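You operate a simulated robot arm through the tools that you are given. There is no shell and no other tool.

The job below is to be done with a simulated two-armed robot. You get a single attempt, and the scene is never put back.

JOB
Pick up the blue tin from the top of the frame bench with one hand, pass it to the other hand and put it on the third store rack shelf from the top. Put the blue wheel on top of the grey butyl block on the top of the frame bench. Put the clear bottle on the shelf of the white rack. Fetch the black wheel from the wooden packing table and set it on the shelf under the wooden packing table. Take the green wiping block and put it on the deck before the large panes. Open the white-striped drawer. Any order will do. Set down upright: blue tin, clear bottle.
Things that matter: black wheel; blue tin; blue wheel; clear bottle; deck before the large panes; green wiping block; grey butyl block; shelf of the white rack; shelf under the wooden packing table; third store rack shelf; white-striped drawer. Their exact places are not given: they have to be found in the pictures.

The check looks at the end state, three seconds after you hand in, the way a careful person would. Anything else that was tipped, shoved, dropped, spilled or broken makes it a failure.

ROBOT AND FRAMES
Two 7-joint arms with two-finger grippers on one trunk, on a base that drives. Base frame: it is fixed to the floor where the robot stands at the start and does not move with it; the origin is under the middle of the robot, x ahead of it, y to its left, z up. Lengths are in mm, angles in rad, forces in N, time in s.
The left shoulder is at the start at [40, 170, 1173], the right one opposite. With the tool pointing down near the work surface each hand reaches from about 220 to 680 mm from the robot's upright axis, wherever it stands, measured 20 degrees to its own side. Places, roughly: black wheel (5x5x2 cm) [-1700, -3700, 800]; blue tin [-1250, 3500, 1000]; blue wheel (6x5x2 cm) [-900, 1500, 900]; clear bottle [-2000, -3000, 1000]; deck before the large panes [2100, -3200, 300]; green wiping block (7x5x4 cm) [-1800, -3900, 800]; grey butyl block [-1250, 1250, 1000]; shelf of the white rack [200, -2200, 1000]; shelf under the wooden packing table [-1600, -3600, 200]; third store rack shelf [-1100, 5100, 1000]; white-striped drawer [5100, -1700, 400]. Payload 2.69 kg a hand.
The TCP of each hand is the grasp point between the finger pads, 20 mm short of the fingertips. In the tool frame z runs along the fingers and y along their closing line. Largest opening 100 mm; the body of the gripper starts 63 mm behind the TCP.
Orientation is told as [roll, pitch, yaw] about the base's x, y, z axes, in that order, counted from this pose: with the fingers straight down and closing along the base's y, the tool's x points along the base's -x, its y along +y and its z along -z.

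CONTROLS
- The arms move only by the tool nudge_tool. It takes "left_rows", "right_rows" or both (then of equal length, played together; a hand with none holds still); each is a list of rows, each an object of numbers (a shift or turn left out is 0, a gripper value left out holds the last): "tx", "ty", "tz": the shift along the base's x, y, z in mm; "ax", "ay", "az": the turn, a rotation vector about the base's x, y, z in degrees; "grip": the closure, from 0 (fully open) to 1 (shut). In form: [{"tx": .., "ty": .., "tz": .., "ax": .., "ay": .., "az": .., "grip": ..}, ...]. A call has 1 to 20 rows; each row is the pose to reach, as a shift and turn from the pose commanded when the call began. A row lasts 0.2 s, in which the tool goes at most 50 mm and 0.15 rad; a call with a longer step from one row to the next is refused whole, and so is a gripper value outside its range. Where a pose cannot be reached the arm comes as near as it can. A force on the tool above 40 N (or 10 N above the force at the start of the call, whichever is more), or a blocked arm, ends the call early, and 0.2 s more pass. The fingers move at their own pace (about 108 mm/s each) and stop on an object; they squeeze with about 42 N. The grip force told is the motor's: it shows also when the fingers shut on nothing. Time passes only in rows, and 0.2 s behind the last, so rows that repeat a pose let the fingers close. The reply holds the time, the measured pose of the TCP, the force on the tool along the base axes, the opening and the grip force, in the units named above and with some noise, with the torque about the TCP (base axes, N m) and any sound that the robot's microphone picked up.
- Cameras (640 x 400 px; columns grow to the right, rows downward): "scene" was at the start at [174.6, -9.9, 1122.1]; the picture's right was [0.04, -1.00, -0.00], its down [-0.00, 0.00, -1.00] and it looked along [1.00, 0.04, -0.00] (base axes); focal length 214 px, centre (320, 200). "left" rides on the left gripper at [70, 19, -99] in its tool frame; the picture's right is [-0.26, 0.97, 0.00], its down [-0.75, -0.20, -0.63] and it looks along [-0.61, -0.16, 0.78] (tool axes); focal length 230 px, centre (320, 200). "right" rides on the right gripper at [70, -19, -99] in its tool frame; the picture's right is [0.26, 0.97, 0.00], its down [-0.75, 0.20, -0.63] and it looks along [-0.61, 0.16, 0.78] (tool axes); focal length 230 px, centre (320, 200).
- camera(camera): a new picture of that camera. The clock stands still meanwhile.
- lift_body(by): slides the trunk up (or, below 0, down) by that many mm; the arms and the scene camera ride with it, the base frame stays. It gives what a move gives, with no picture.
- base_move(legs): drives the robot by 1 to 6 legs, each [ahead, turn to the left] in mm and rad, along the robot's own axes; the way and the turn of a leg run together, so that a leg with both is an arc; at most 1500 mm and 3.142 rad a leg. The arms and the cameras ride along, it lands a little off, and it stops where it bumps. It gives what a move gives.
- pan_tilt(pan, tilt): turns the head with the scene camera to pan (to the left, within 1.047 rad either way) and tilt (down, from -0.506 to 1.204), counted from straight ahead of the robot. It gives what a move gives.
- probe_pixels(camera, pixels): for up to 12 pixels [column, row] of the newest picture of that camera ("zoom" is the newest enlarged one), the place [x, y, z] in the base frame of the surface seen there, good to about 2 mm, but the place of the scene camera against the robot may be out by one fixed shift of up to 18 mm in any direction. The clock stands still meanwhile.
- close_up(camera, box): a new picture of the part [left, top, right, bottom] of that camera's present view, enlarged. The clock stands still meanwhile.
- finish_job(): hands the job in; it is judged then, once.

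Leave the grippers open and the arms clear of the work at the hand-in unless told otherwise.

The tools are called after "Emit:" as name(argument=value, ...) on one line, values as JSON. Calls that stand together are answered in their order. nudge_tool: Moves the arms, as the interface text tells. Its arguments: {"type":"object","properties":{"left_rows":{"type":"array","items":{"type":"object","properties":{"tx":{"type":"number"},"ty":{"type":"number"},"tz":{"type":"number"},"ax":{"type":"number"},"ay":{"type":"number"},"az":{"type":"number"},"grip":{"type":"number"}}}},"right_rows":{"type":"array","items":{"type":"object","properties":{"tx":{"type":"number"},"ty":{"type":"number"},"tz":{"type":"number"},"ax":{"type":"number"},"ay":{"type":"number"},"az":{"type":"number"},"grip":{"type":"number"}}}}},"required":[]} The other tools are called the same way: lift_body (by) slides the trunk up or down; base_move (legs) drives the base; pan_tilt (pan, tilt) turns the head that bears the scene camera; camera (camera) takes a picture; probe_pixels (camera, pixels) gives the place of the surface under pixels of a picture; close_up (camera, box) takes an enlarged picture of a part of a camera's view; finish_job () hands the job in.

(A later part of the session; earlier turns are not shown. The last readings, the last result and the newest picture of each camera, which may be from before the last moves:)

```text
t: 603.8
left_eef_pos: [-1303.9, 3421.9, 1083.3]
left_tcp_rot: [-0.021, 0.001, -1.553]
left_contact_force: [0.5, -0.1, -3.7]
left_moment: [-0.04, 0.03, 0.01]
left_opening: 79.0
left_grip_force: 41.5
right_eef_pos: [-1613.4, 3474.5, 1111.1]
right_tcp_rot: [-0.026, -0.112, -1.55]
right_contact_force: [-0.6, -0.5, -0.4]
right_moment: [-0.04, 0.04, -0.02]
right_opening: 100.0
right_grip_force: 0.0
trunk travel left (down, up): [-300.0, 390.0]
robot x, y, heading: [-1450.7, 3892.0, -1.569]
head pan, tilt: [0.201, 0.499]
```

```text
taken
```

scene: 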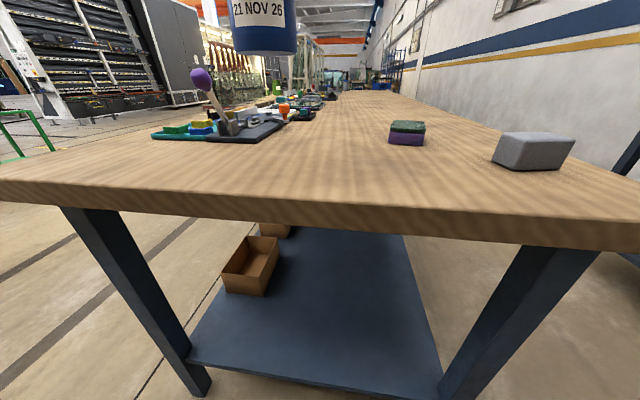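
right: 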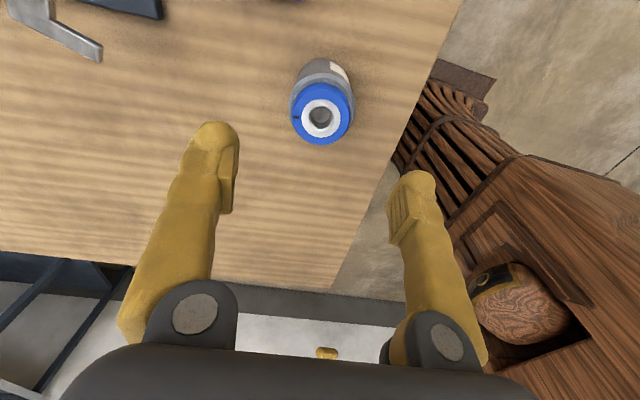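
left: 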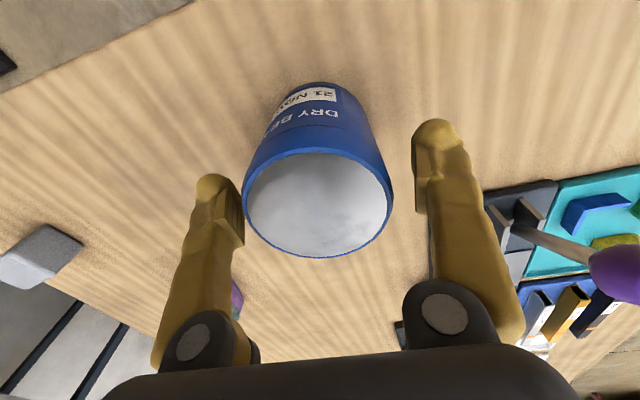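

Tin gripped (⌀79 mm) and lifted. I back off 260 mm, lower the trunk, then turn to +x.

Emit:
base_move(legs=[[-260, 0]])

Emit:
nudge_tool(right_rows=[{"ax": 2, "ty": -15}, {"ax": 4, "ty": -30}, {"ax": 6, "ty": -45}, {"ax": 6, "ty": -45}, {"ax": 6, "ty": -45}])

Emit:
lift_body(by=-130)

Emit:
base_move(legs=[[0, 1.571]])

```text
t: 605.7
left_eef_pos: [-1304.1, 3684.3, 1082.5]
left_tcp_rot: [-0.021, -0.001, -1.551]
left_contact_force: [0.5, 0.2, -3.8]
left_moment: [-0.01, 0.01, 0.0]
left_opening: 78.8
left_grip_force: 42.3
right_eef_pos: [-1615.1, 3736.8, 1113.0]
right_tcp_rot: [-0.026, -0.112, -1.548]
right_contact_force: [0.2, 0.0, -0.1]
right_moment: [-0.04, 0.0, 0.0]
right_opening: 100.0
right_grip_force: 0.0
trunk travel left (down, up): [-300.0, 390.0]
robot x, y, heading: [-1449.7, 4154.5, -1.56]
head pan, tilt: [0.201, 0.499]
```

```text
t: 606.9
left_eef_pos: [-1304.1, 3700.3, 1088.9]
left_tcp_rot: [-0.019, -0.017, -1.553]
left_contact_force: [-0.1, 0.3, -3.9]
left_moment: [0.0, -0.02, -0.01]
left_opening: 78.6
left_grip_force: 42.4
right_eef_pos: [-1614.5, 3708.1, 1118.3]
right_tcp_rot: [-0.025, -0.021, -1.547]
right_contact_force: [0.0, -0.2, 0.0]
right_moment: [0.03, 0.01, 0.0]
right_opening: 100.0
right_grip_force: 0.1
trunk travel left (down, up): [-300.0, 390.0]
robot x, y, heading: [-1448.7, 4150.9, -1.567]
head pan, tilt: [0.201, 0.499]
```

```text
t: 608.5
left_eef_pos: [-1305.4, 3701.3, 959.3]
left_tcp_rot: [-0.021, -0.016, -1.553]
left_contact_force: [-0.4, -0.1, -3.1]
left_moment: [0.04, 0.0, -0.02]
left_opening: 78.6
left_grip_force: 42.2
right_eef_pos: [-1614.0, 3707.1, 987.2]
right_tcp_rot: [-0.025, -0.021, -1.55]
right_contact_force: [0.5, 0.3, 0.3]
right_moment: [0.02, 0.0, 0.02]
right_opening: 100.2
right_grip_force: 0.1
trunk travel left (down, up): [-170.0, 520.0]
robot x, y, heading: [-1453.2, 4152.5, -1.568]
head pan, tilt: [0.201, 0.499]
```

```text
t: 612.8
left_eef_pos: [-1000.5, 4301.0, 959.5]
left_tcp_rot: [-0.021, -0.016, 0.025]
left_contact_force: [-0.8, 0.0, -3.4]
left_moment: [-0.01, 0.02, 0.03]
left_opening: 78.7
left_grip_force: 42.4
right_eef_pos: [-1005.2, 3990.6, 988.4]
right_tcp_rot: [-0.024, -0.023, 0.029]
right_contact_force: [0.5, -1.2, 1.2]
right_moment: [0.01, 0.01, 0.02]
right_opening: 99.9
right_grip_force: 0.1
trunk travel left (down, up): [-170.0, 520.0]
robot x, y, heading: [-1449.0, 4142.5, 0.011]
head pan, tilt: [0.201, 0.499]
```

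Next 465 mm along +x and turn left to face the rack.

Emit:
base_move(legs=[[465, 0]])

Emit:
base_move(legs=[[0, 1.56]])

Emit:
lift_body(by=230)

Emit:
pan_tilt(pan=0.0, tilt=0.1)

Emit:
camera(camera="scene")

```text
t: 615.6
left_eef_pos: [-541.6, 4306.3, 967.3]
left_tcp_rot: [-0.021, -0.031, 0.022]
left_contact_force: [0.0, 0.6, -3.0]
left_moment: [-0.01, 0.01, -0.05]
left_opening: 78.6
left_grip_force: 41.8
right_eef_pos: [-549.0, 3995.1, 995.1]
right_tcp_rot: [-0.024, -0.038, 0.025]
right_contact_force: [-0.7, 0.6, 1.1]
right_moment: [-0.04, 0.0, -0.03]
right_opening: 100.0
right_grip_force: 0.0
trunk travel left (down, up): [-170.0, 520.0]
robot x, y, heading: [-979.9, 4152.4, 0.01]
head pan, tilt: [0.201, 0.499]
```

```text
t: 619.9
left_eef_pos: [-1128.9, 4571.2, 974.2]
left_tcp_rot: [-0.022, -0.048, 1.579]
left_contact_force: [0.3, 0.3, -3.5]
left_moment: [0.02, 0.01, 0.0]
left_opening: 78.4
left_grip_force: 41.6
right_eef_pos: [-818.8, 4560.0, 1002.6]
right_tcp_rot: [-0.026, -0.056, 1.584]
right_contact_force: [0.7, -1.1, 0.7]
right_moment: [0.02, 0.0, -0.02]
right_opening: 100.0
right_grip_force: 0.1
trunk travel left (down, up): [-170.0, 520.0]
robot x, y, heading: [-974.2, 4149.4, 1.56]
head pan, tilt: [0.201, 0.499]
```

```text
t: 622.4
left_eef_pos: [-1128.4, 4559.0, 1200.5]
left_tcp_rot: [-0.017, -0.037, 1.581]
left_contact_force: [0.0, 0.0, -4.7]
left_moment: [-0.04, -0.01, -0.02]
left_opening: 78.0
left_grip_force: 42.2
right_eef_pos: [-819.4, 4547.5, 1222.5]
right_tcp_rot: [-0.026, -0.028, 1.583]
right_contact_force: [0.1, 0.0, 0.7]
right_moment: [0.01, 0.0, -0.01]
right_opening: 100.1
right_grip_force: 0.0
trunk travel left (down, up): [-400.0, 290.0]
robot x, y, heading: [-967.7, 4153.3, 1.568]
head pan, tilt: [0.201, 0.499]
```

```text
t: 623.2
left_eef_pos: [-1129.2, 4559.0, 1200.4]
left_tcp_rot: [-0.019, -0.039, 1.58]
left_contact_force: [0.0, 0.1, -4.0]
left_moment: [-0.02, 0.01, -0.01]
left_opening: 78.2
left_grip_force: 41.8
right_eef_pos: [-819.7, 4547.1, 1221.4]
right_tcp_rot: [-0.025, -0.027, 1.583]
right_contact_force: [-0.4, 0.2, -0.2]
right_moment: [-0.02, -0.01, 0.0]
right_opening: 100.3
right_grip_force: 0.1
trunk travel left (down, up): [-400.0, 290.0]
robot x, y, heading: [-969.9, 4145.8, 1.566]
head pan, tilt: [0.0, 0.099]
```

```text
taken
```

scene: 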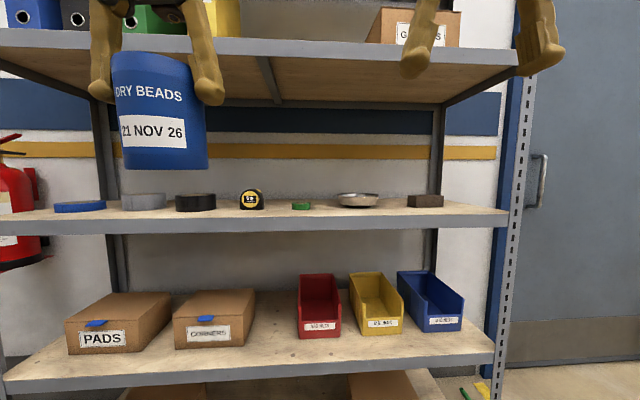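

The third shelf is right ahead. I probe its surface, front edge and the items around the candidate gap (315–335).

Emit:
probe_pixels(camera="scene", pixels=[[322, 208], [322, 216], [322, 222], [300, 206], [251, 205], [357, 204], [337, 203], [378, 203], [465, 208], [410, 205], [443, 206], [395, 212]])

Emit:
close_up(camera="scene", box=[180, 160, 520, 250])

```text
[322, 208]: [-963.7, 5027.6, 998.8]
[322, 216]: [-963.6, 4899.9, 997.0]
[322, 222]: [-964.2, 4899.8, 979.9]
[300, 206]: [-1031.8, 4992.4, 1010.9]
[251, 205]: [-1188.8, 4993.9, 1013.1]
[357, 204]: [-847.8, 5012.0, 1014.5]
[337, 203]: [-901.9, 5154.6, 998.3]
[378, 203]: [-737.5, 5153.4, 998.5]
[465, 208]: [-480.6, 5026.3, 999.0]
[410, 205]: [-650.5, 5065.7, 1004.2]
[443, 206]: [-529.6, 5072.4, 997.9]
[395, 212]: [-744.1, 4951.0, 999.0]
```

```text
1.88 times, centred on (350, 205) of scene
```

zoom: 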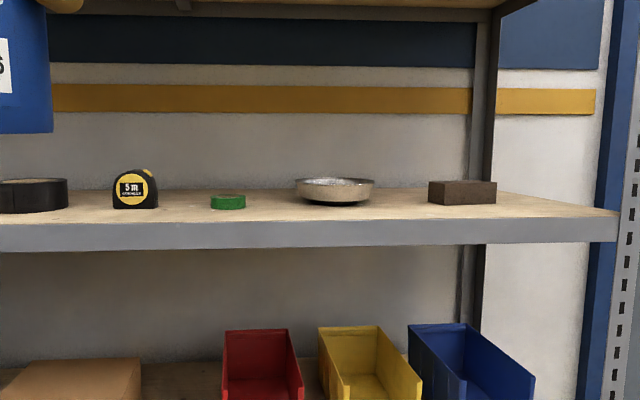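

Shelf surface z≈999, front edge y≈4917. A good free spot is in front of the gap between dish and brown block: about (−690,4972). First the handover: I bring the right hand out to the side and tilt it 60° up so it points forward and 30° down.

Emit:
nudge_tool(right_rows=[{"tx": 10, "ty": 20, "tz": -18, "ax": 7.5}, {"tx": 20, "ty": 40, "tz": -36, "ax": 15}, {"tx": 30, "ty": 60, "tz": -54, "ax": 22.5}, {"tx": 40, "ty": 80, "tz": -72, "ax": 30}, {"tx": 50, "ty": 100, "tz": -90, "ax": 37.5}, {"tx": 60, "ty": 120, "tz": -108, "ax": 45}, {"tx": 70, "ty": 140, "tz": -126, "ax": 52.5}, {"tx": 80, "ty": 155, "tz": -144, "ax": 60}, {"tx": 80, "ty": 155, "tz": -144, "ax": 60}, {"tx": 80, "ty": 155, "tz": -144, "ax": 60}])

Emit:
camera(camera="right")

Emit:
camera(camera="scene")

```text
t: 625.4
left_eef_pos: [-1128.5, 4559.9, 1201.5]
left_tcp_rot: [-0.019, -0.039, 1.579]
left_contact_force: [-0.7, 0.3, -3.9]
left_moment: [-0.04, -0.02, -0.02]
left_opening: 77.8
left_grip_force: 42.3
right_eef_pos: [-738.7, 4699.7, 1092.5]
right_tcp_rot: [-0.051, -1.119, 1.601]
right_contact_force: [0.5, 0.3, 0.4]
right_moment: [0.01, 0.0, -0.02]
right_opening: 99.9
right_grip_force: 0.0
trunk travel left (down, up): [-400.0, 290.0]
robot x, y, heading: [-973.4, 4142.3, 1.564]
head pan, tilt: [0.0, 0.099]
```

```text
taken
```

right: 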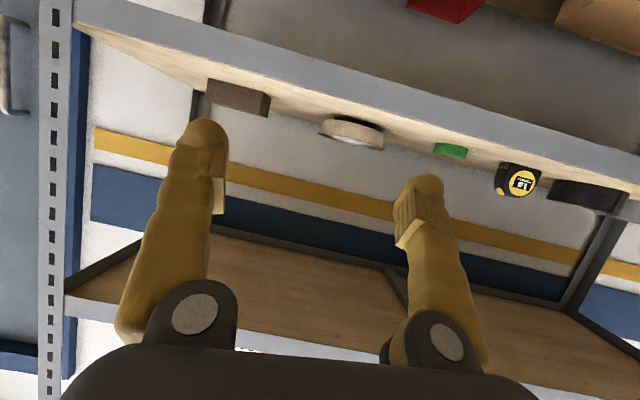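

```text
taken
```

scene: 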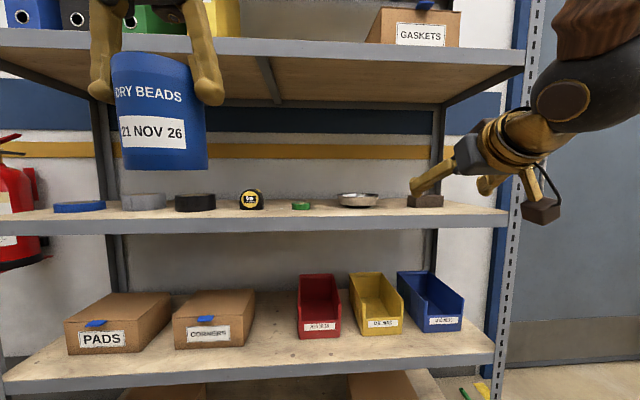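

The right hand now points forward and ~26° down. I move it to the handover place in front of me at about (−935,4645,1076), staying open.

Emit:
nudge_tool(right_rows=[{"tx": -33, "ty": -9, "tz": -3}, {"tx": -66, "ty": -18, "tz": -6}, {"tx": -99, "ty": -27, "tz": -9}, {"tx": -132, "ty": -36, "tz": -12}, {"tx": -165, "ty": -45, "tz": -14}, {"tx": -196, "ty": -55, "tz": -16}, {"tx": -196, "ty": -55, "tz": -16}])

Emit:
camera(camera="scene")

```text
t: 627.0
left_eef_pos: [-1128.1, 4558.1, 1201.2]
left_tcp_rot: [-0.018, -0.038, 1.579]
left_contact_force: [-0.7, 0.1, -3.4]
left_moment: [-0.02, 0.0, 0.0]
left_opening: 77.7
left_grip_force: 41.9
right_eef_pos: [-934.0, 4647.1, 1080.2]
right_tcp_rot: [-0.031, -1.12, 1.576]
right_contact_force: [0.7, 0.0, 0.2]
right_moment: [0.0, -0.02, 0.02]
right_opening: 100.0
right_grip_force: 0.1
trunk travel left (down, up): [-400.0, 290.0]
robot x, y, heading: [-968.1, 4149.5, 1.57]
head pan, tilt: [0.0, 0.099]
```

```text
taken
```

scene: 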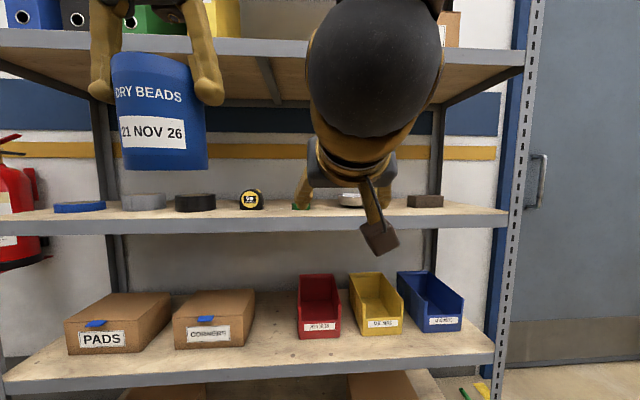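

The right hand is in place. Now the left hand brings the tin forward to y≈4758 and lowers it, then sideways to x≈−934, in front of the right fingers.

Emit:
nudge_tool(left_rows=[{"ty": 33, "tz": -11, "ax": -0.5}, {"ty": 66, "tz": -22, "ax": -1}, {"ty": 99, "tz": -33, "ax": -1.5}, {"ty": 132, "tz": -44, "ax": -2}, {"ty": 165, "tz": -55, "ax": -2.2}, {"ty": 198, "tz": -67, "ax": -2.2}, {"ty": 200, "tz": -67, "ax": -2.2}, {"ty": 200, "tz": -67, "ax": -2.2}])

Emit:
nudge_tool(left_rows=[{"tx": 30}, {"tx": 60}, {"tx": 90}, {"tx": 120}, {"tx": 150}, {"tx": 180}, {"tx": 194}, {"tx": 194}])

Emit:
camera(camera="right")

Emit:
camera(camera="left")

```text
t: 628.5
left_eef_pos: [-1126.3, 4739.6, 1160.0]
left_tcp_rot: [-0.023, -0.049, 1.579]
left_contact_force: [0.6, -2.2, -2.8]
left_moment: [0.11, 0.01, 0.01]
left_opening: 78.0
left_grip_force: 42.1
right_eef_pos: [-934.3, 4623.1, 1091.0]
right_tcp_rot: [-0.037, -1.144, 1.585]
right_contact_force: [0.2, -1.1, -0.5]
right_moment: [-0.02, -0.01, -0.01]
right_opening: 100.0
right_grip_force: 0.1
trunk travel left (down, up): [-400.0, 290.0]
robot x, y, heading: [-969.5, 4146.1, 1.562]
head pan, tilt: [0.0, 0.099]
stopped in row 7 (left hand): the arm was blocked; the commanded pose is now the measured one
```

```text
t: 628.8
left_eef_pos: [-1113.7, 4729.4, 1166.9]
left_tcp_rot: [-0.021, -0.062, 1.579]
left_contact_force: [-0.3, -0.6, -3.1]
left_moment: [0.04, 0.01, 0.0]
left_opening: 77.7
left_grip_force: 42.2
right_eef_pos: [-931.8, 4609.9, 1096.7]
right_tcp_rot: [-0.04, -1.156, 1.588]
right_contact_force: [-0.3, 0.4, 0.5]
right_moment: [0.01, 0.01, 0.02]
right_opening: 99.9
right_grip_force: 0.1
trunk travel left (down, up): [-400.0, 290.0]
robot x, y, heading: [-970.3, 4150.9, 1.568]
head pan, tilt: [0.0, 0.099]
stopped in row 1 (left hand): the arm was blocked; the commanded pose is now the measured one
```

```text
taken
```

right: 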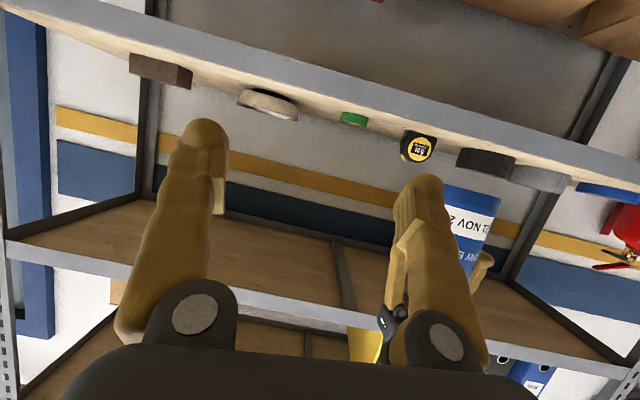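

```text
taken
```

left: 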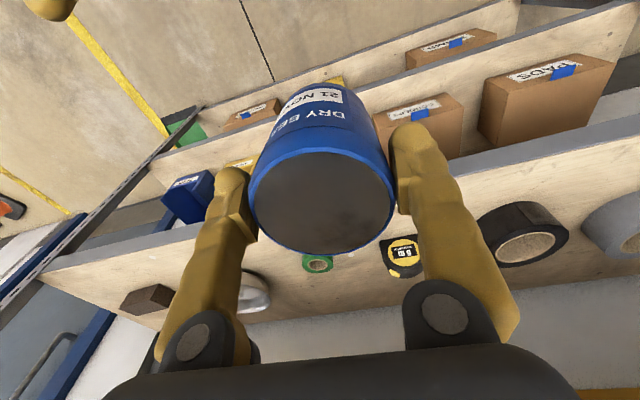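

Sway stops again while both arms are far out. I lower the trunk by 200 mm (steadier), wait, and use slower steps.

Emit:
lift_body(by=-200)

Emit:
nudge_tool(left_rows=[{"tx": 0}, {"tx": 0}, {"tx": 0}, {"tx": 0}, {"tx": 0}])

Emit:
nudge_tool(left_rows=[{"ty": 8, "tz": -4, "ax": -0.5}, {"ty": 18, "tz": -8, "ax": -1}, {"ty": 28, "tz": -12, "ax": -2}, {"ty": 38, "tz": -16, "ax": -3}, {"ty": 46, "tz": -20, "ax": -3.5}, {"ty": 46, "tz": -20, "ax": -3.5}, {"ty": 46, "tz": -20, "ax": -3.5}])

```text
t: 629.2
left_eef_pos: [-1114.1, 4709.8, 1176.0]
left_tcp_rot: [-0.018, -0.079, 1.58]
left_contact_force: [-0.1, -1.3, -3.6]
left_moment: [0.02, 0.02, 0.01]
left_opening: 77.7
left_grip_force: 42.4
right_eef_pos: [-932.7, 4590.7, 1102.1]
right_tcp_rot: [-0.045, -1.175, 1.594]
right_contact_force: [-0.6, -0.4, 0.3]
right_moment: [0.0, -0.04, -0.01]
right_opening: 100.0
right_grip_force: 0.0
trunk travel left (down, up): [-398.0, 292.0]
robot x, y, heading: [-972.4, 4151.9, 1.562]
head pan, tilt: [0.0, 0.099]
stopped: the arm was blocked; the commanded pose is now the measured one
```

```text
t: 630.4
left_eef_pos: [-1114.4, 4713.7, 1173.6]
left_tcp_rot: [-0.02, -0.075, 1.58]
left_contact_force: [-0.2, 0.0, -4.8]
left_moment: [-0.02, -0.02, 0.0]
left_opening: 77.8
left_grip_force: 42.2
right_eef_pos: [-932.8, 4596.0, 1099.8]
right_tcp_rot: [-0.046, -1.171, 1.594]
right_contact_force: [0.6, 0.2, 0.3]
right_moment: [0.0, 0.01, 0.05]
right_opening: 100.0
right_grip_force: 0.0
trunk travel left (down, up): [-398.0, 292.0]
robot x, y, heading: [-970.8, 4148.9, 1.568]
head pan, tilt: [0.0, 0.099]
```

```text
t: 631.2
left_eef_pos: [-1113.0, 4719.1, 1177.2]
left_tcp_rot: [-0.02, -0.064, 1.58]
left_contact_force: [0.3, -1.3, -3.9]
left_moment: [0.06, 0.01, 0.03]
left_opening: 77.8
left_grip_force: 41.9
right_eef_pos: [-931.8, 4573.0, 1109.1]
right_tcp_rot: [-0.056, -1.194, 1.602]
right_contact_force: [-0.7, -1.6, 0.4]
right_moment: [0.01, -0.01, 0.01]
right_opening: 100.1
right_grip_force: 0.1
trunk travel left (down, up): [-398.0, 292.0]
robot x, y, heading: [-970.3, 4149.7, 1.564]
head pan, tilt: [0.0, 0.099]
stopped in row 4 (left hand): the arm was blocked; the commanded pose is now the measured one
```

Even the trunk move stops; every re-sync shifts the hands back ~20 mm. Lower and nearer poses were steadier, so I lower both hands slowly and pull them in a little.

Emit:
nudge_tool(left_rows=[{"tz": -12, "ty": -5}, {"tz": -24, "ty": -10}, {"tz": -36, "ty": -15}, {"tz": -48, "ty": -20}, {"tz": -60, "ty": -20}, {"tz": -60, "ty": -20}, {"tz": -60, "ty": -20}], right_rows=[{"tz": -12, "ty": 8}, {"tz": -24, "ty": 16}, {"tz": -36, "ty": 24}, {"tz": -48, "ty": 32}, {"tz": -60, "ty": 40}, {"tz": -60, "ty": 40}, {"tz": -60, "ty": 40}])

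```text
t: 632.8
left_eef_pos: [-1114.5, 4703.8, 1113.0]
left_tcp_rot: [-0.02, -0.059, 1.579]
left_contact_force: [0.8, 0.0, -4.3]
left_moment: [-0.04, 0.03, 0.04]
left_opening: 77.5
left_grip_force: 41.6
right_eef_pos: [-929.7, 4623.1, 1058.5]
right_tcp_rot: [0.022, -1.202, 1.519]
right_contact_force: [0.5, -0.9, 0.1]
right_moment: [0.01, 0.0, -0.01]
right_opening: 99.8
right_grip_force: 0.0
trunk travel left (down, up): [-398.0, 292.0]
robot x, y, heading: [-971.6, 4147.4, 1.566]
head pan, tilt: [0.0, 0.099]
```

That worked cleanly. Now I try lowering the trunk by 150 mm.

Emit:
lift_body(by=-150)

Emit:
nudge_tool(left_rows=[{"tx": 0}, {"tx": 0}, {"tx": 0}])

```text
t: 634.5
left_eef_pos: [-1114.2, 4703.4, 963.4]
left_tcp_rot: [-0.019, -0.061, 1.579]
left_contact_force: [0.8, 0.1, -4.2]
left_moment: [-0.02, 0.01, 0.05]
left_opening: 77.8
left_grip_force: 41.4
right_eef_pos: [-928.8, 4621.2, 905.8]
right_tcp_rot: [0.024, -1.196, 1.511]
right_contact_force: [0.1, 0.1, -0.3]
right_moment: [-0.01, 0.0, 0.01]
right_opening: 99.7
right_grip_force: 0.0
trunk travel left (down, up): [-248.0, 442.0]
robot x, y, heading: [-971.6, 4145.8, 1.564]
head pan, tilt: [0.0, 0.099]
```

```text
t: 635.3
left_eef_pos: [-1114.2, 4703.0, 963.2]
left_tcp_rot: [-0.018, -0.061, 1.578]
left_contact_force: [0.7, 0.0, -3.5]
left_moment: [-0.01, 0.0, -0.06]
left_opening: 77.4
left_grip_force: 42.3
right_eef_pos: [-928.8, 4621.1, 905.5]
right_tcp_rot: [0.025, -1.192, 1.512]
right_contact_force: [0.3, 0.3, 0.2]
right_moment: [-0.03, -0.01, -0.01]
right_opening: 100.2
right_grip_force: 0.1
trunk travel left (down, up): [-248.0, 442.0]
robot x, y, heading: [-969.1, 4148.1, 1.564]
head pan, tilt: [0.0, 0.099]
```

Steady now. The tin can pass in front of the right fingers (23 mm clearance), so I move the left hand sideways by +185 mm slowly.

Emit:
nudge_tool(left_rows=[{"tx": 15}, {"tx": 35}, {"tx": 55}, {"tx": 75}, {"tx": 95}, {"tx": 115}, {"tx": 135}, {"tx": 155}, {"tx": 172}, {"tx": 185}, {"tx": 185}, {"tx": 185}])

Emit:
camera(camera="right")

Emit:
camera(camera="left")

Emit:
camera(camera="scene")

```text
t: 638.1
left_eef_pos: [-960.6, 4707.2, 993.1]
left_tcp_rot: [-0.08, -0.081, 1.656]
left_contact_force: [0.2, -1.6, -2.7]
left_moment: [0.08, 0.0, 0.02]
left_opening: 77.4
left_grip_force: 41.7
right_eef_pos: [-928.8, 4603.4, 914.5]
right_tcp_rot: [0.033, -1.212, 1.503]
right_contact_force: [-0.3, -1.5, -0.6]
right_moment: [0.03, 0.02, 0.0]
right_opening: 100.0
right_grip_force: 0.1
trunk travel left (down, up): [-248.0, 442.0]
robot x, y, heading: [-971.7, 4147.3, 1.564]
head pan, tilt: [0.0, 0.099]
stopped in row 12 (left hand): the arm was blocked; the commanded pose is now the measured one
```

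```text
taken
```

right: 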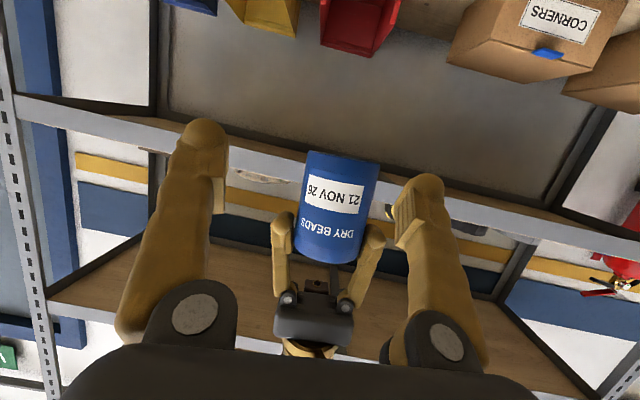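

```text
taken
```

left: 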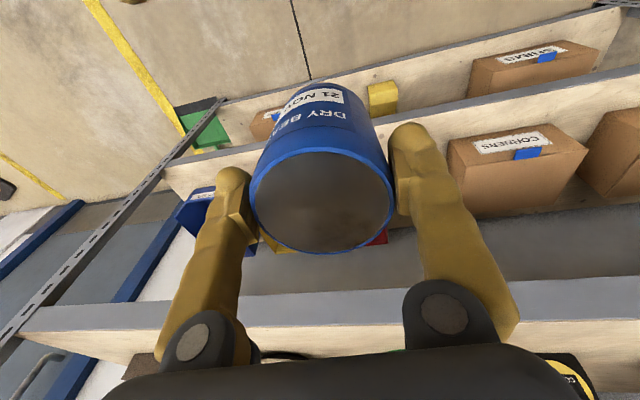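

```text
taken
```

scene: 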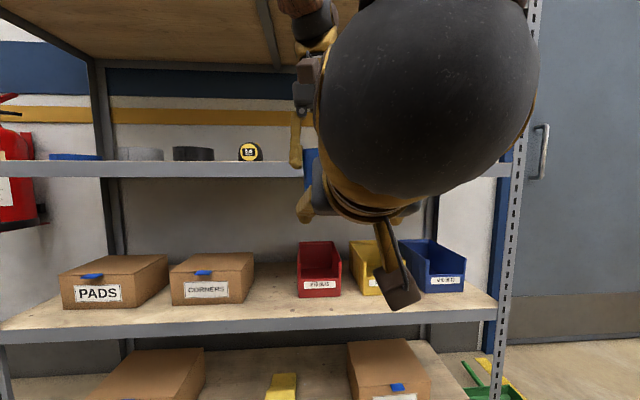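

The right camera sees the tin right in front of its fingers (centre col ≈337). The left arm is at its sideways limit at x≈−961, so I bring the right hand to it: first align sideways and in height, and straighten its yaw.

Emit:
nudge_tool(right_rows=[{"tx": -7, "ty": 3, "tz": 5, "az": 1}, {"tx": -14, "ty": 6, "tz": 10, "az": 2}, {"tx": -21, "ty": 10, "tz": 15, "az": 3}, {"tx": -28, "ty": 14, "tz": 20, "az": 3.9}, {"tx": -28, "ty": 14, "tz": 20, "az": 3.9}, {"tx": -28, "ty": 14, "tz": 20, "az": 3.9}])

Emit:
camera(camera="right")

```text
t: 639.5
left_eef_pos: [-960.2, 4711.5, 989.0]
left_tcp_rot: [-0.08, -0.074, 1.656]
left_contact_force: [-0.6, -0.2, -4.5]
left_moment: [-0.01, -0.01, 0.02]
left_opening: 77.2
left_grip_force: 41.6
right_eef_pos: [-955.9, 4620.3, 931.7]
right_tcp_rot: [0.029, -1.208, 1.582]
right_contact_force: [-1.0, -0.6, 0.2]
right_moment: [0.0, 0.03, -0.02]
right_opening: 100.0
right_grip_force: 0.0
trunk travel left (down, up): [-248.0, 442.0]
robot x, y, heading: [-971.3, 4150.4, 1.564]
head pan, tilt: [0.0, 0.099]
```

```text
taken
```

right: 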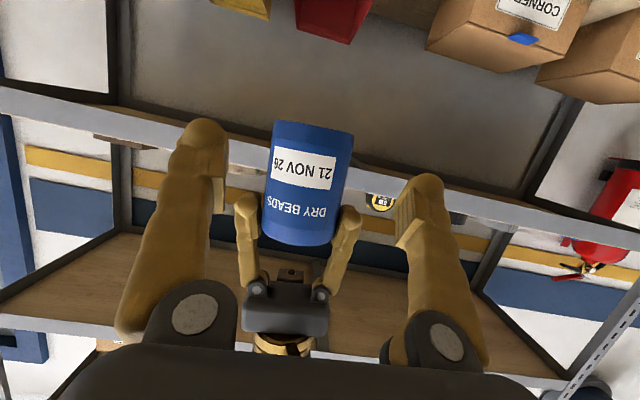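

Aligned: tin axis at the right hand's height ≈(−956.5,4715.6). I move the right hand forward 60 mm first, rising 6 mm, and check.

Emit:
nudge_tool(right_rows=[{"ty": 12, "tz": 2}, {"ty": 24, "tz": 4}, {"ty": 36, "tz": 6}, {"ty": 48, "tz": 6}, {"ty": 60, "tz": 6}, {"ty": 60, "tz": 6}, {"ty": 60, "tz": 6}])

Emit:
camera(camera="right")

Emit:
camera(camera="left")

```text
t: 641.1
left_eef_pos: [-960.9, 4711.8, 990.4]
left_tcp_rot: [-0.079, -0.074, 1.656]
left_contact_force: [0.8, -0.1, -3.3]
left_moment: [-0.05, 0.0, 0.03]
left_opening: 77.4
left_grip_force: 41.6
right_eef_pos: [-957.6, 4682.2, 939.3]
right_tcp_rot: [0.028, -1.209, 1.577]
right_contact_force: [-0.1, -0.7, 0.0]
right_moment: [-0.02, 0.0, 0.01]
right_opening: 99.9
right_grip_force: 0.0
trunk travel left (down, up): [-248.0, 442.0]
robot x, y, heading: [-966.6, 4142.7, 1.567]
head pan, tilt: [0.0, 0.099]
```

```text
taken
```

right: 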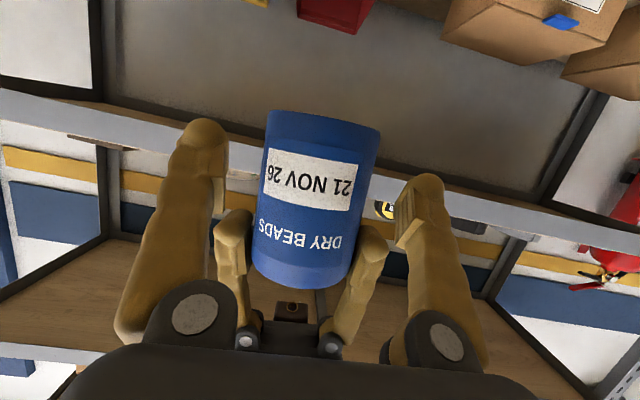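

```text
taken
```

left: 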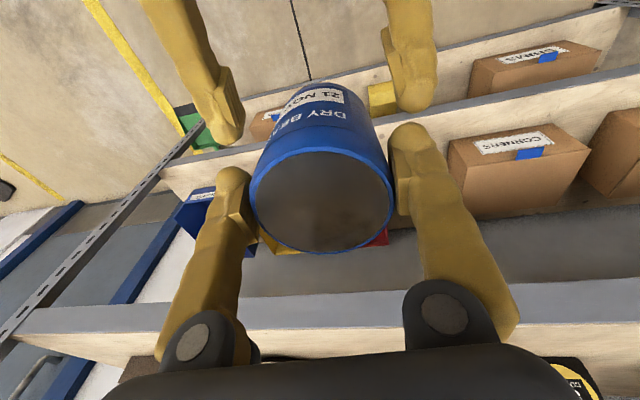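

Both right fingers now flank the tin. I go forward the remaining 33 mm.

Emit:
nudge_tool(right_rows=[{"ty": 10, "tx": 1}, {"ty": 20, "tx": 1}, {"ty": 30, "tx": 1}, {"ty": 33, "tx": 1}, {"ty": 33, "tx": 1}])

Emit:
camera(camera="left")

Emit:
camera(camera="right")

```text
t: 642.3
left_eef_pos: [-960.4, 4711.8, 990.2]
left_tcp_rot: [-0.079, -0.075, 1.655]
left_contact_force: [-1.0, -0.8, -4.3]
left_moment: [0.0, 0.04, -0.02]
left_opening: 77.0
left_grip_force: 41.9
right_eef_pos: [-955.3, 4715.2, 938.2]
right_tcp_rot: [0.03, -1.209, 1.576]
right_contact_force: [-0.1, -0.1, -0.4]
right_moment: [0.01, 0.04, 0.05]
right_opening: 100.3
right_grip_force: 0.1
trunk travel left (down, up): [-248.0, 442.0]
robot x, y, heading: [-974.5, 4150.1, 1.567]
head pan, tilt: [0.0, 0.099]
```

```text
taken
```

left: 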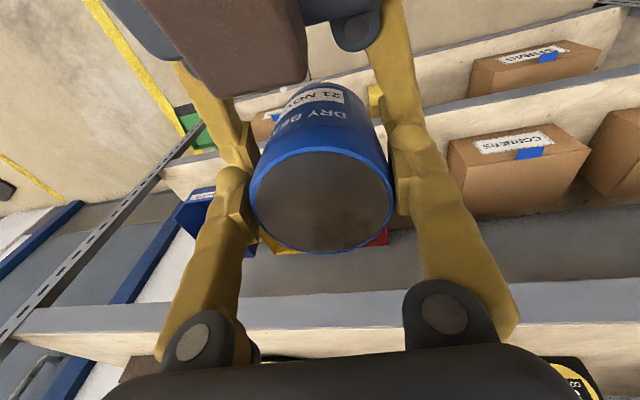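

```text
taken
```

right: 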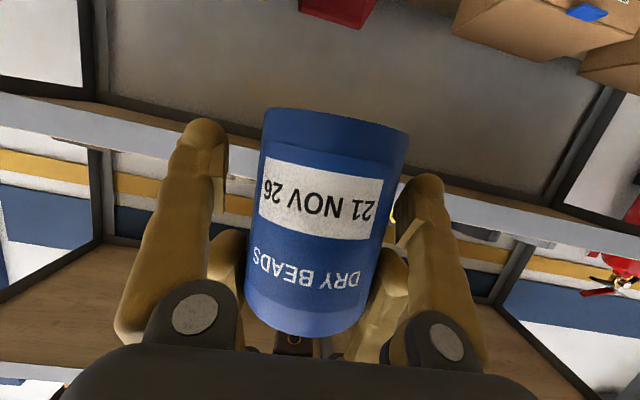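

The tin's axis passes through the right tool's grasp point (322,190). I close the right gripper.

Emit:
nudge_tool(right_rows=[{"grip": 0.1}, {"grip": 0.2}, {"grip": 0.4}, {"grip": 1}, {"grip": 1}, {"grip": 1}])

Emit:
camera(camera="right")

```text
t: 643.7
left_eef_pos: [-959.0, 4712.5, 990.4]
left_tcp_rot: [-0.085, -0.073, 1.654]
left_contact_force: [29.9, -0.9, -1.3]
left_moment: [0.19, -0.1, 0.58]
left_opening: 76.7
left_grip_force: 42.2
right_eef_pos: [-957.6, 4714.2, 937.7]
right_tcp_rot: [0.027, -1.208, 1.585]
right_contact_force: [-29.5, 0.3, 0.4]
right_moment: [-0.26, -1.48, -0.7]
right_opening: 74.6
right_grip_force: 42.0
trunk travel left (down, up): [-248.0, 442.0]
robot x, y, heading: [-967.7, 4150.6, 1.566]
head pan, tilt: [0.0, 0.099]
```

```text
taken
```

right: 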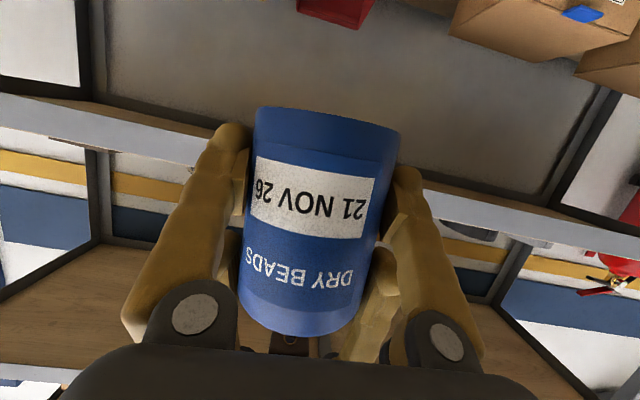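

Both hands hold the tin with a 30 N sideways strain. I relax it by moving the right hand −2 mm in x.

Emit:
nudge_tool(right_rows=[{"tx": -1}, {"tx": -2.5}, {"tx": -2.5}])

```text
t: 644.5
left_eef_pos: [-958.2, 4711.0, 991.8]
left_tcp_rot: [-0.083, -0.076, 1.654]
left_contact_force: [31.1, 1.1, 11.4]
left_moment: [-0.1, 0.58, -0.62]
left_opening: 76.8
left_grip_force: 42.1
right_eef_pos: [-958.4, 4714.6, 938.7]
right_tcp_rot: [0.04, -1.203, 1.568]
right_contact_force: [-30.8, -1.1, -11.4]
right_moment: [0.23, -2.2, 0.51]
right_opening: 74.6
right_grip_force: 42.1
trunk travel left (down, up): [-248.0, 442.0]
robot x, y, heading: [-970.7, 4149.9, 1.57]
head pan, tilt: [0.0, 0.099]
```

I now open the left gripper; the right hand keeps the tin.

Emit:
nudge_tool(left_rows=[{"grip": 0.2}, {"grip": 0.15}, {"grip": 0.05}, {"grip": 0.0}, {"grip": 0.0}])

Emit:
camera(camera="left")

```text
t: 645.7
left_eef_pos: [-960.7, 4712.0, 990.1]
left_tcp_rot: [-0.078, -0.072, 1.656]
left_contact_force: [0.2, -0.5, 0.4]
left_moment: [0.05, 0.01, -0.01]
left_opening: 99.9
left_grip_force: 0.0
right_eef_pos: [-956.3, 4715.7, 940.5]
right_tcp_rot: [0.046, -1.211, 1.555]
right_contact_force: [0.2, -0.3, -3.6]
right_moment: [-0.01, -0.04, 0.0]
right_opening: 73.7
right_grip_force: 42.2
trunk travel left (down, up): [-248.0, 442.0]
robot x, y, heading: [-971.0, 4151.5, 1.566]
head pan, tilt: [0.0, 0.099]
```

```text
taken
```

left: 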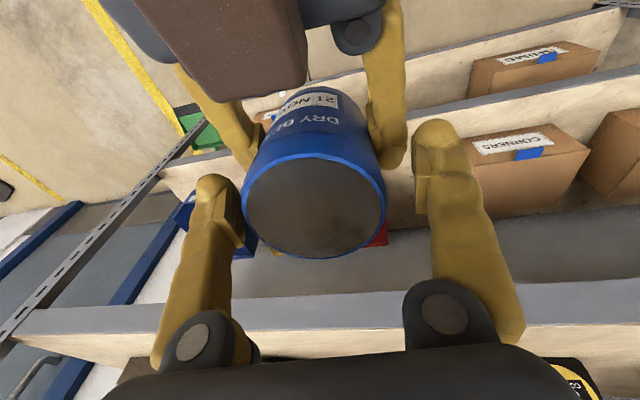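

The tin hangs in the right hand only (−3.6 N), left free. I withdraw the left hand upward along its axis, then to the left side.

Emit:
nudge_tool(left_rows=[{"tx": -1, "ty": -1, "tz": 12}, {"tx": -2, "ty": -2, "tz": 27}, {"tx": -3.5, "ty": -4, "tz": 45}, {"tx": -5, "ty": -6, "tz": 65}, {"tx": -6, "ty": -7, "tz": 85}, {"tx": -20, "ty": -10, "tz": 105}, {"tx": -40, "ty": -15, "tz": 115}, {"tx": -65, "ty": -20, "tz": 120}, {"tx": -95, "ty": -30, "tz": 120}, {"tx": -125, "ty": -40, "tz": 120}, {"tx": -155, "ty": -50, "tz": 120}, {"tx": -155, "ty": -50, "tz": 120}])

Emit:
camera(camera="right")

Emit:
camera(camera="scene")

```text
t: 648.3
left_eef_pos: [-1115.4, 4659.3, 1109.1]
left_tcp_rot: [-0.078, -0.076, 1.652]
left_contact_force: [-0.4, -1.4, 0.3]
left_moment: [0.01, -0.02, -0.02]
left_opening: 100.0
left_grip_force: 0.0
right_eef_pos: [-955.3, 4715.9, 938.3]
right_tcp_rot: [0.047, -1.208, 1.554]
right_contact_force: [-0.2, -0.4, -4.1]
right_moment: [-0.02, 0.01, 0.01]
right_opening: 74.1
right_grip_force: 42.0
trunk travel left (down, up): [-248.0, 442.0]
robot x, y, heading: [-971.5, 4148.7, 1.568]
head pan, tilt: [0.0, 0.099]
```

```text
taken
```

right: 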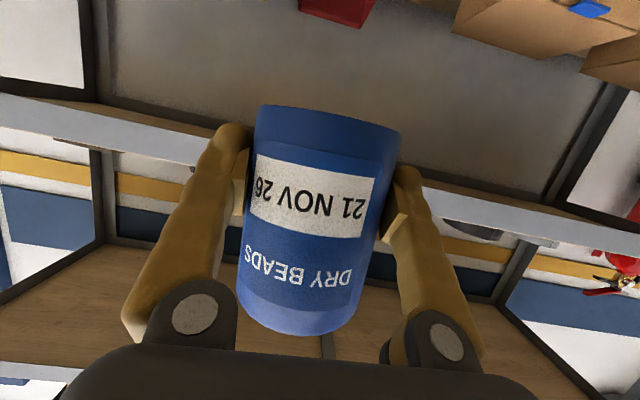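

```text
taken
```

scene: 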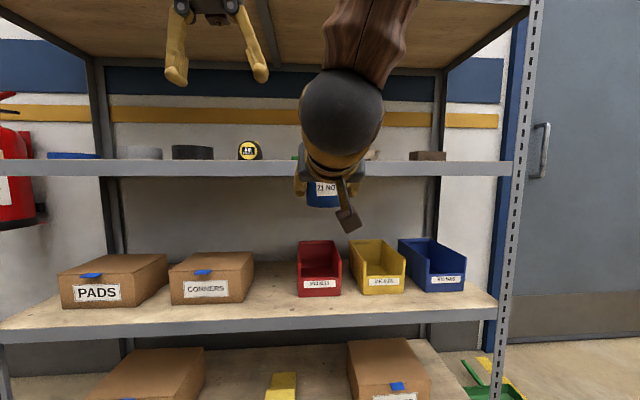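

Handover complete. Now I upright the tin (ax −4.9°, ay +4.2°), move it sideways to x≈−690, and pull the left hand back and down.

Emit:
nudge_tool(left_rows=[{"ty": -11, "tz": -10, "ax": -0.5, "ay": 0.4}, {"ty": -22, "tz": -20, "ax": -1, "ay": 0.8}, {"ty": -33, "tz": -30, "ax": -1.5, "ay": 1.3}, {"ty": -44, "tz": -40, "ax": -2, "ay": 1.7}, {"ty": -55, "tz": -50, "ax": -2.5, "ay": 2.1}, {"ty": -66, "tz": -60, "ax": -3, "ay": 2.5}, {"ty": -77, "tz": -70, "ax": -3.5, "ay": 3}, {"ty": -88, "tz": -80, "ax": -4, "ay": 3.4}, {"ty": -99, "tz": -90, "ax": -4.5, "ay": 3.8}, {"ty": -110, "tz": -100, "ax": -4.9, "ay": 4.2}, {"ty": -110, "tz": -100, "ax": -4.9, "ay": 4.2}, {"ty": -110, "tz": -100, "ax": -4.9, "ay": 4.2}], right_rows=[{"tx": 20, "ax": -0.5, "ay": 0.4}, {"tx": 45, "ax": -1, "ay": 0.8}, {"tx": 72, "ax": -1.5, "ay": 1.3}, {"tx": 100, "ax": -2, "ay": 1.7}, {"tx": 128, "ax": -2.5, "ay": 2.1}, {"tx": 156, "ax": -3, "ay": 2.5}, {"tx": 184, "ax": -3.5, "ay": 3}, {"tx": 212, "ax": -4, "ay": 3.4}, {"tx": 240, "ax": -4.5, "ay": 3.8}, {"tx": 262, "ax": -4.9, "ay": 4.2}, {"tx": 265, "ax": -4.9, "ay": 4.2}, {"tx": 265, "ax": -4.9, "ay": 4.2}])

Emit:
camera(camera="scene")

```text
t: 650.9
left_eef_pos: [-1115.1, 4549.2, 1009.2]
left_tcp_rot: [0.004, 0.002, 1.649]
left_contact_force: [-0.1, -0.5, 0.1]
left_moment: [-0.01, -0.01, 0.0]
left_opening: 100.0
left_grip_force: 0.1
right_eef_pos: [-692.7, 4713.4, 938.4]
right_tcp_rot: [0.199, -1.116, 1.419]
right_contact_force: [0.0, 0.9, -3.5]
right_moment: [-0.02, -0.02, -0.01]
right_opening: 73.7
right_grip_force: 42.0
trunk travel left (down, up): [-248.0, 442.0]
robot x, y, heading: [-969.8, 4146.1, 1.565]
head pan, tilt: [0.0, 0.099]
```

```text
taken
```

scene: 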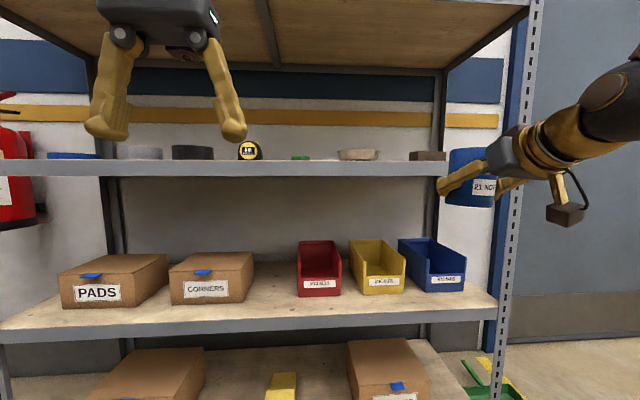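

I enlarge the tin to check it is upright.

Emit:
close_up(camera="scene", box=[400, 120, 560, 240])

Emit:
lift_body(by=135)

Emit:
camera(camera="scene")

```text
3.33 times, centred on (480, 180) of scene
```

zoom: 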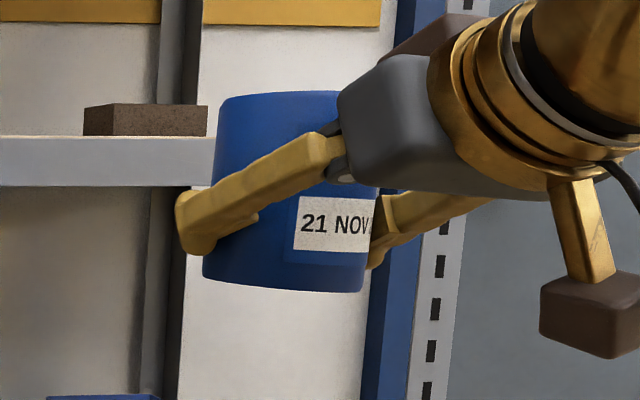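

```text
t: 652.5
left_eef_pos: [-1115.0, 4549.7, 1143.3]
left_tcp_rot: [0.003, 0.002, 1.649]
left_contact_force: [0.3, 0.3, 0.2]
left_moment: [-0.04, 0.02, -0.01]
left_opening: 100.1
left_grip_force: 0.1
right_eef_pos: [-692.9, 4713.8, 1071.8]
right_tcp_rot: [0.199, -1.115, 1.419]
right_contact_force: [-0.3, -0.8, -3.6]
right_moment: [-0.05, 0.01, 0.0]
right_opening: 73.6
right_grip_force: 42.2
trunk travel left (down, up): [-383.0, 307.0]
robot x, y, heading: [-967.5, 4148.3, 1.568]
head pan, tilt: [0.0, 0.099]
```

```text
taken
```

scene: 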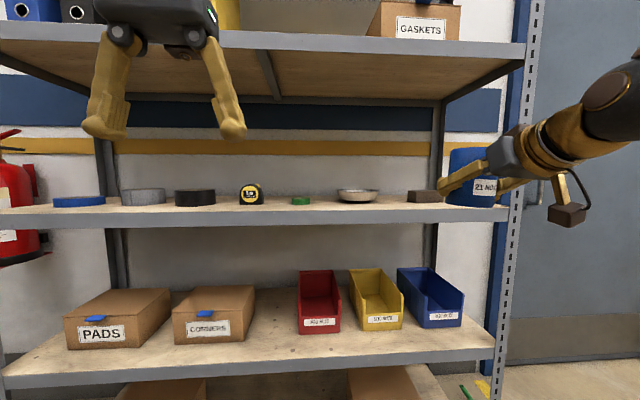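

The tin looks upright (parallel to the rack posts). Tin bottom is ≈1041, 42 mm above the shelf level. I drive 180 mm ahead.

Emit:
base_move(legs=[[180, 0]])

Emit:
camera(camera="scene")

Emit:
camera(camera="right")

```text
t: 654.1
left_eef_pos: [-1113.4, 4733.5, 1141.8]
left_tcp_rot: [0.004, 0.006, 1.647]
left_contact_force: [-0.4, 0.6, -0.4]
left_moment: [-0.03, 0.02, 0.0]
left_opening: 100.1
left_grip_force: 0.1
right_eef_pos: [-691.3, 4897.1, 1071.0]
right_tcp_rot: [0.2, -1.115, 1.418]
right_contact_force: [0.2, 1.3, -2.6]
right_moment: [-0.04, -0.02, -0.03]
right_opening: 73.5
right_grip_force: 42.2
trunk travel left (down, up): [-383.0, 307.0]
robot x, y, heading: [-967.9, 4330.0, 1.566]
head pan, tilt: [0.0, 0.099]
```

```text
taken
```

scene: 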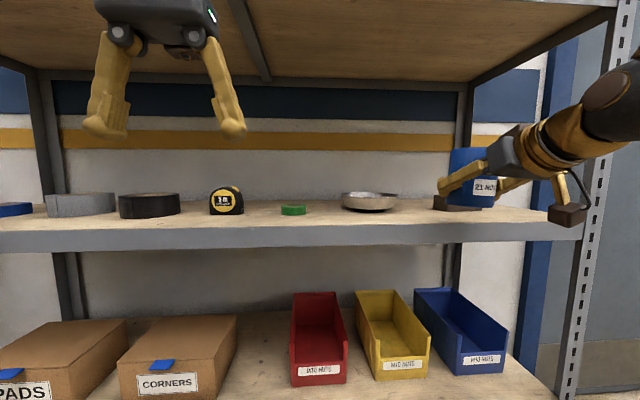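

```text
taken
```

right: 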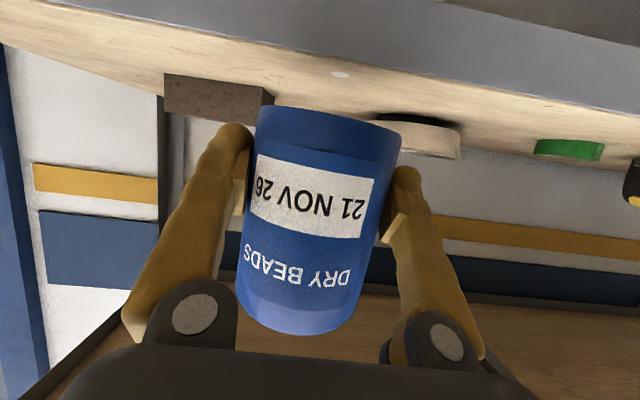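

I probe the shelf surface, its front edge, the brown block and the dish with the right camera.

Emit:
probe_pixels(camera="right", pixels=[[340, 75], [150, 50], [340, 45], [500, 72], [265, 100], [215, 115], [380, 118], [430, 140], [300, 90], [500, 110]])

```text
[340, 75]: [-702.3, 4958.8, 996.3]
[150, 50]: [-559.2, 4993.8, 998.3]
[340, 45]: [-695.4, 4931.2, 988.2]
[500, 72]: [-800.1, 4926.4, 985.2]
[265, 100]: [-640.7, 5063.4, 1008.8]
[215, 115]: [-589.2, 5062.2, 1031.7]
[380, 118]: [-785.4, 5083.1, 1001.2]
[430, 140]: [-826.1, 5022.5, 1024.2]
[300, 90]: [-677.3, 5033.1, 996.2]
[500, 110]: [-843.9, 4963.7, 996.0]
```

Shelf z≈997, front edge y≈4933; brown block starts y≥5062. I move the tin to y≈4985 slowly, still high.

Emit:
nudge_tool(right_rows=[{"ty": 15}, {"ty": 30}, {"ty": 45}, {"ty": 60}, {"ty": 75}, {"ty": 88}, {"ty": 88}, {"ty": 88}])

Emit:
camera(camera="right")

Emit:
camera(camera="scene")

```text
t: 655.9
left_eef_pos: [-1111.4, 4712.2, 1140.0]
left_tcp_rot: [0.005, 0.016, 1.648]
left_contact_force: [-0.1, -0.6, -0.7]
left_moment: [0.01, 0.02, 0.01]
left_opening: 100.1
left_grip_force: 0.0
right_eef_pos: [-691.4, 4967.2, 1081.1]
right_tcp_rot: [0.205, -1.13, 1.412]
right_contact_force: [0.0, 0.8, -3.6]
right_moment: [-0.05, 0.02, -0.03]
right_opening: 72.8
right_grip_force: 42.2
trunk travel left (down, up): [-383.0, 307.0]
robot x, y, heading: [-968.7, 4332.6, 1.566]
head pan, tilt: [0.0, 0.099]
```

```text
taken
```

right: 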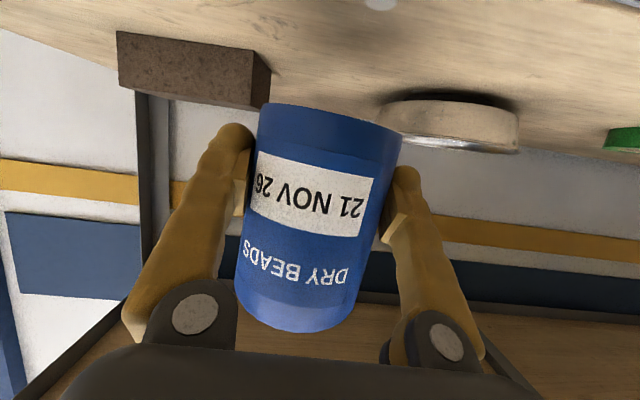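

```text
taken
```

scene: 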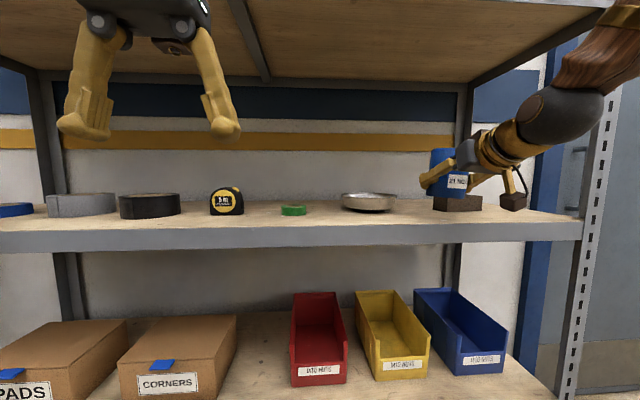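

The tin is over the shelf. I advance 18 mm more, straighten 0.9°, and lower to ≈8 mm above the surface.

Emit:
nudge_tool(right_rows=[{"ty": 9, "ax": -0.5}, {"ty": 18, "ax": -0.9}, {"ty": 18, "tz": -12, "ax": -0.9}, {"ty": 18, "tz": -24, "ax": -0.9}, {"ty": 18, "tz": -36, "ax": -0.9}, {"ty": 18, "tz": -45, "ax": -0.9}, {"ty": 18, "tz": -45, "ax": -0.9}])

Emit:
camera(camera="right")

Emit:
close_up(camera="scene", box=[400, 130, 560, 250])

```text
t: 657.5
left_eef_pos: [-1113.0, 4712.5, 1140.9]
left_tcp_rot: [0.003, 0.016, 1.648]
left_contact_force: [0.3, 0.7, -0.3]
left_moment: [-0.01, 0.02, 0.04]
left_opening: 99.9
left_grip_force: 0.0
right_eef_pos: [-690.9, 4983.6, 1036.7]
right_tcp_rot: [0.199, -1.117, 1.416]
right_contact_force: [-0.4, 0.3, -4.5]
right_moment: [0.03, 0.04, 0.01]
right_opening: 72.7
right_grip_force: 42.7
trunk travel left (down, up): [-383.0, 307.0]
robot x, y, heading: [-969.8, 4329.4, 1.561]
head pan, tilt: [0.0, 0.099]
```

```text
taken
```

right: 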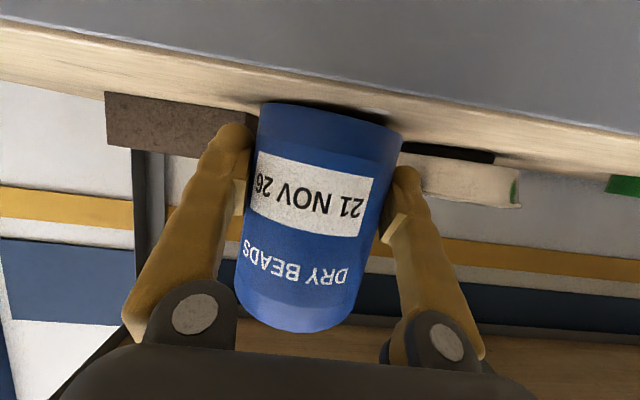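

```text
3.33 times, centred on (480, 190) of scene
```

zoom: 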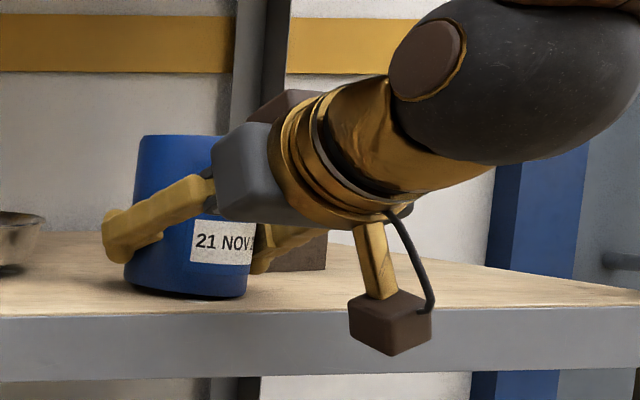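

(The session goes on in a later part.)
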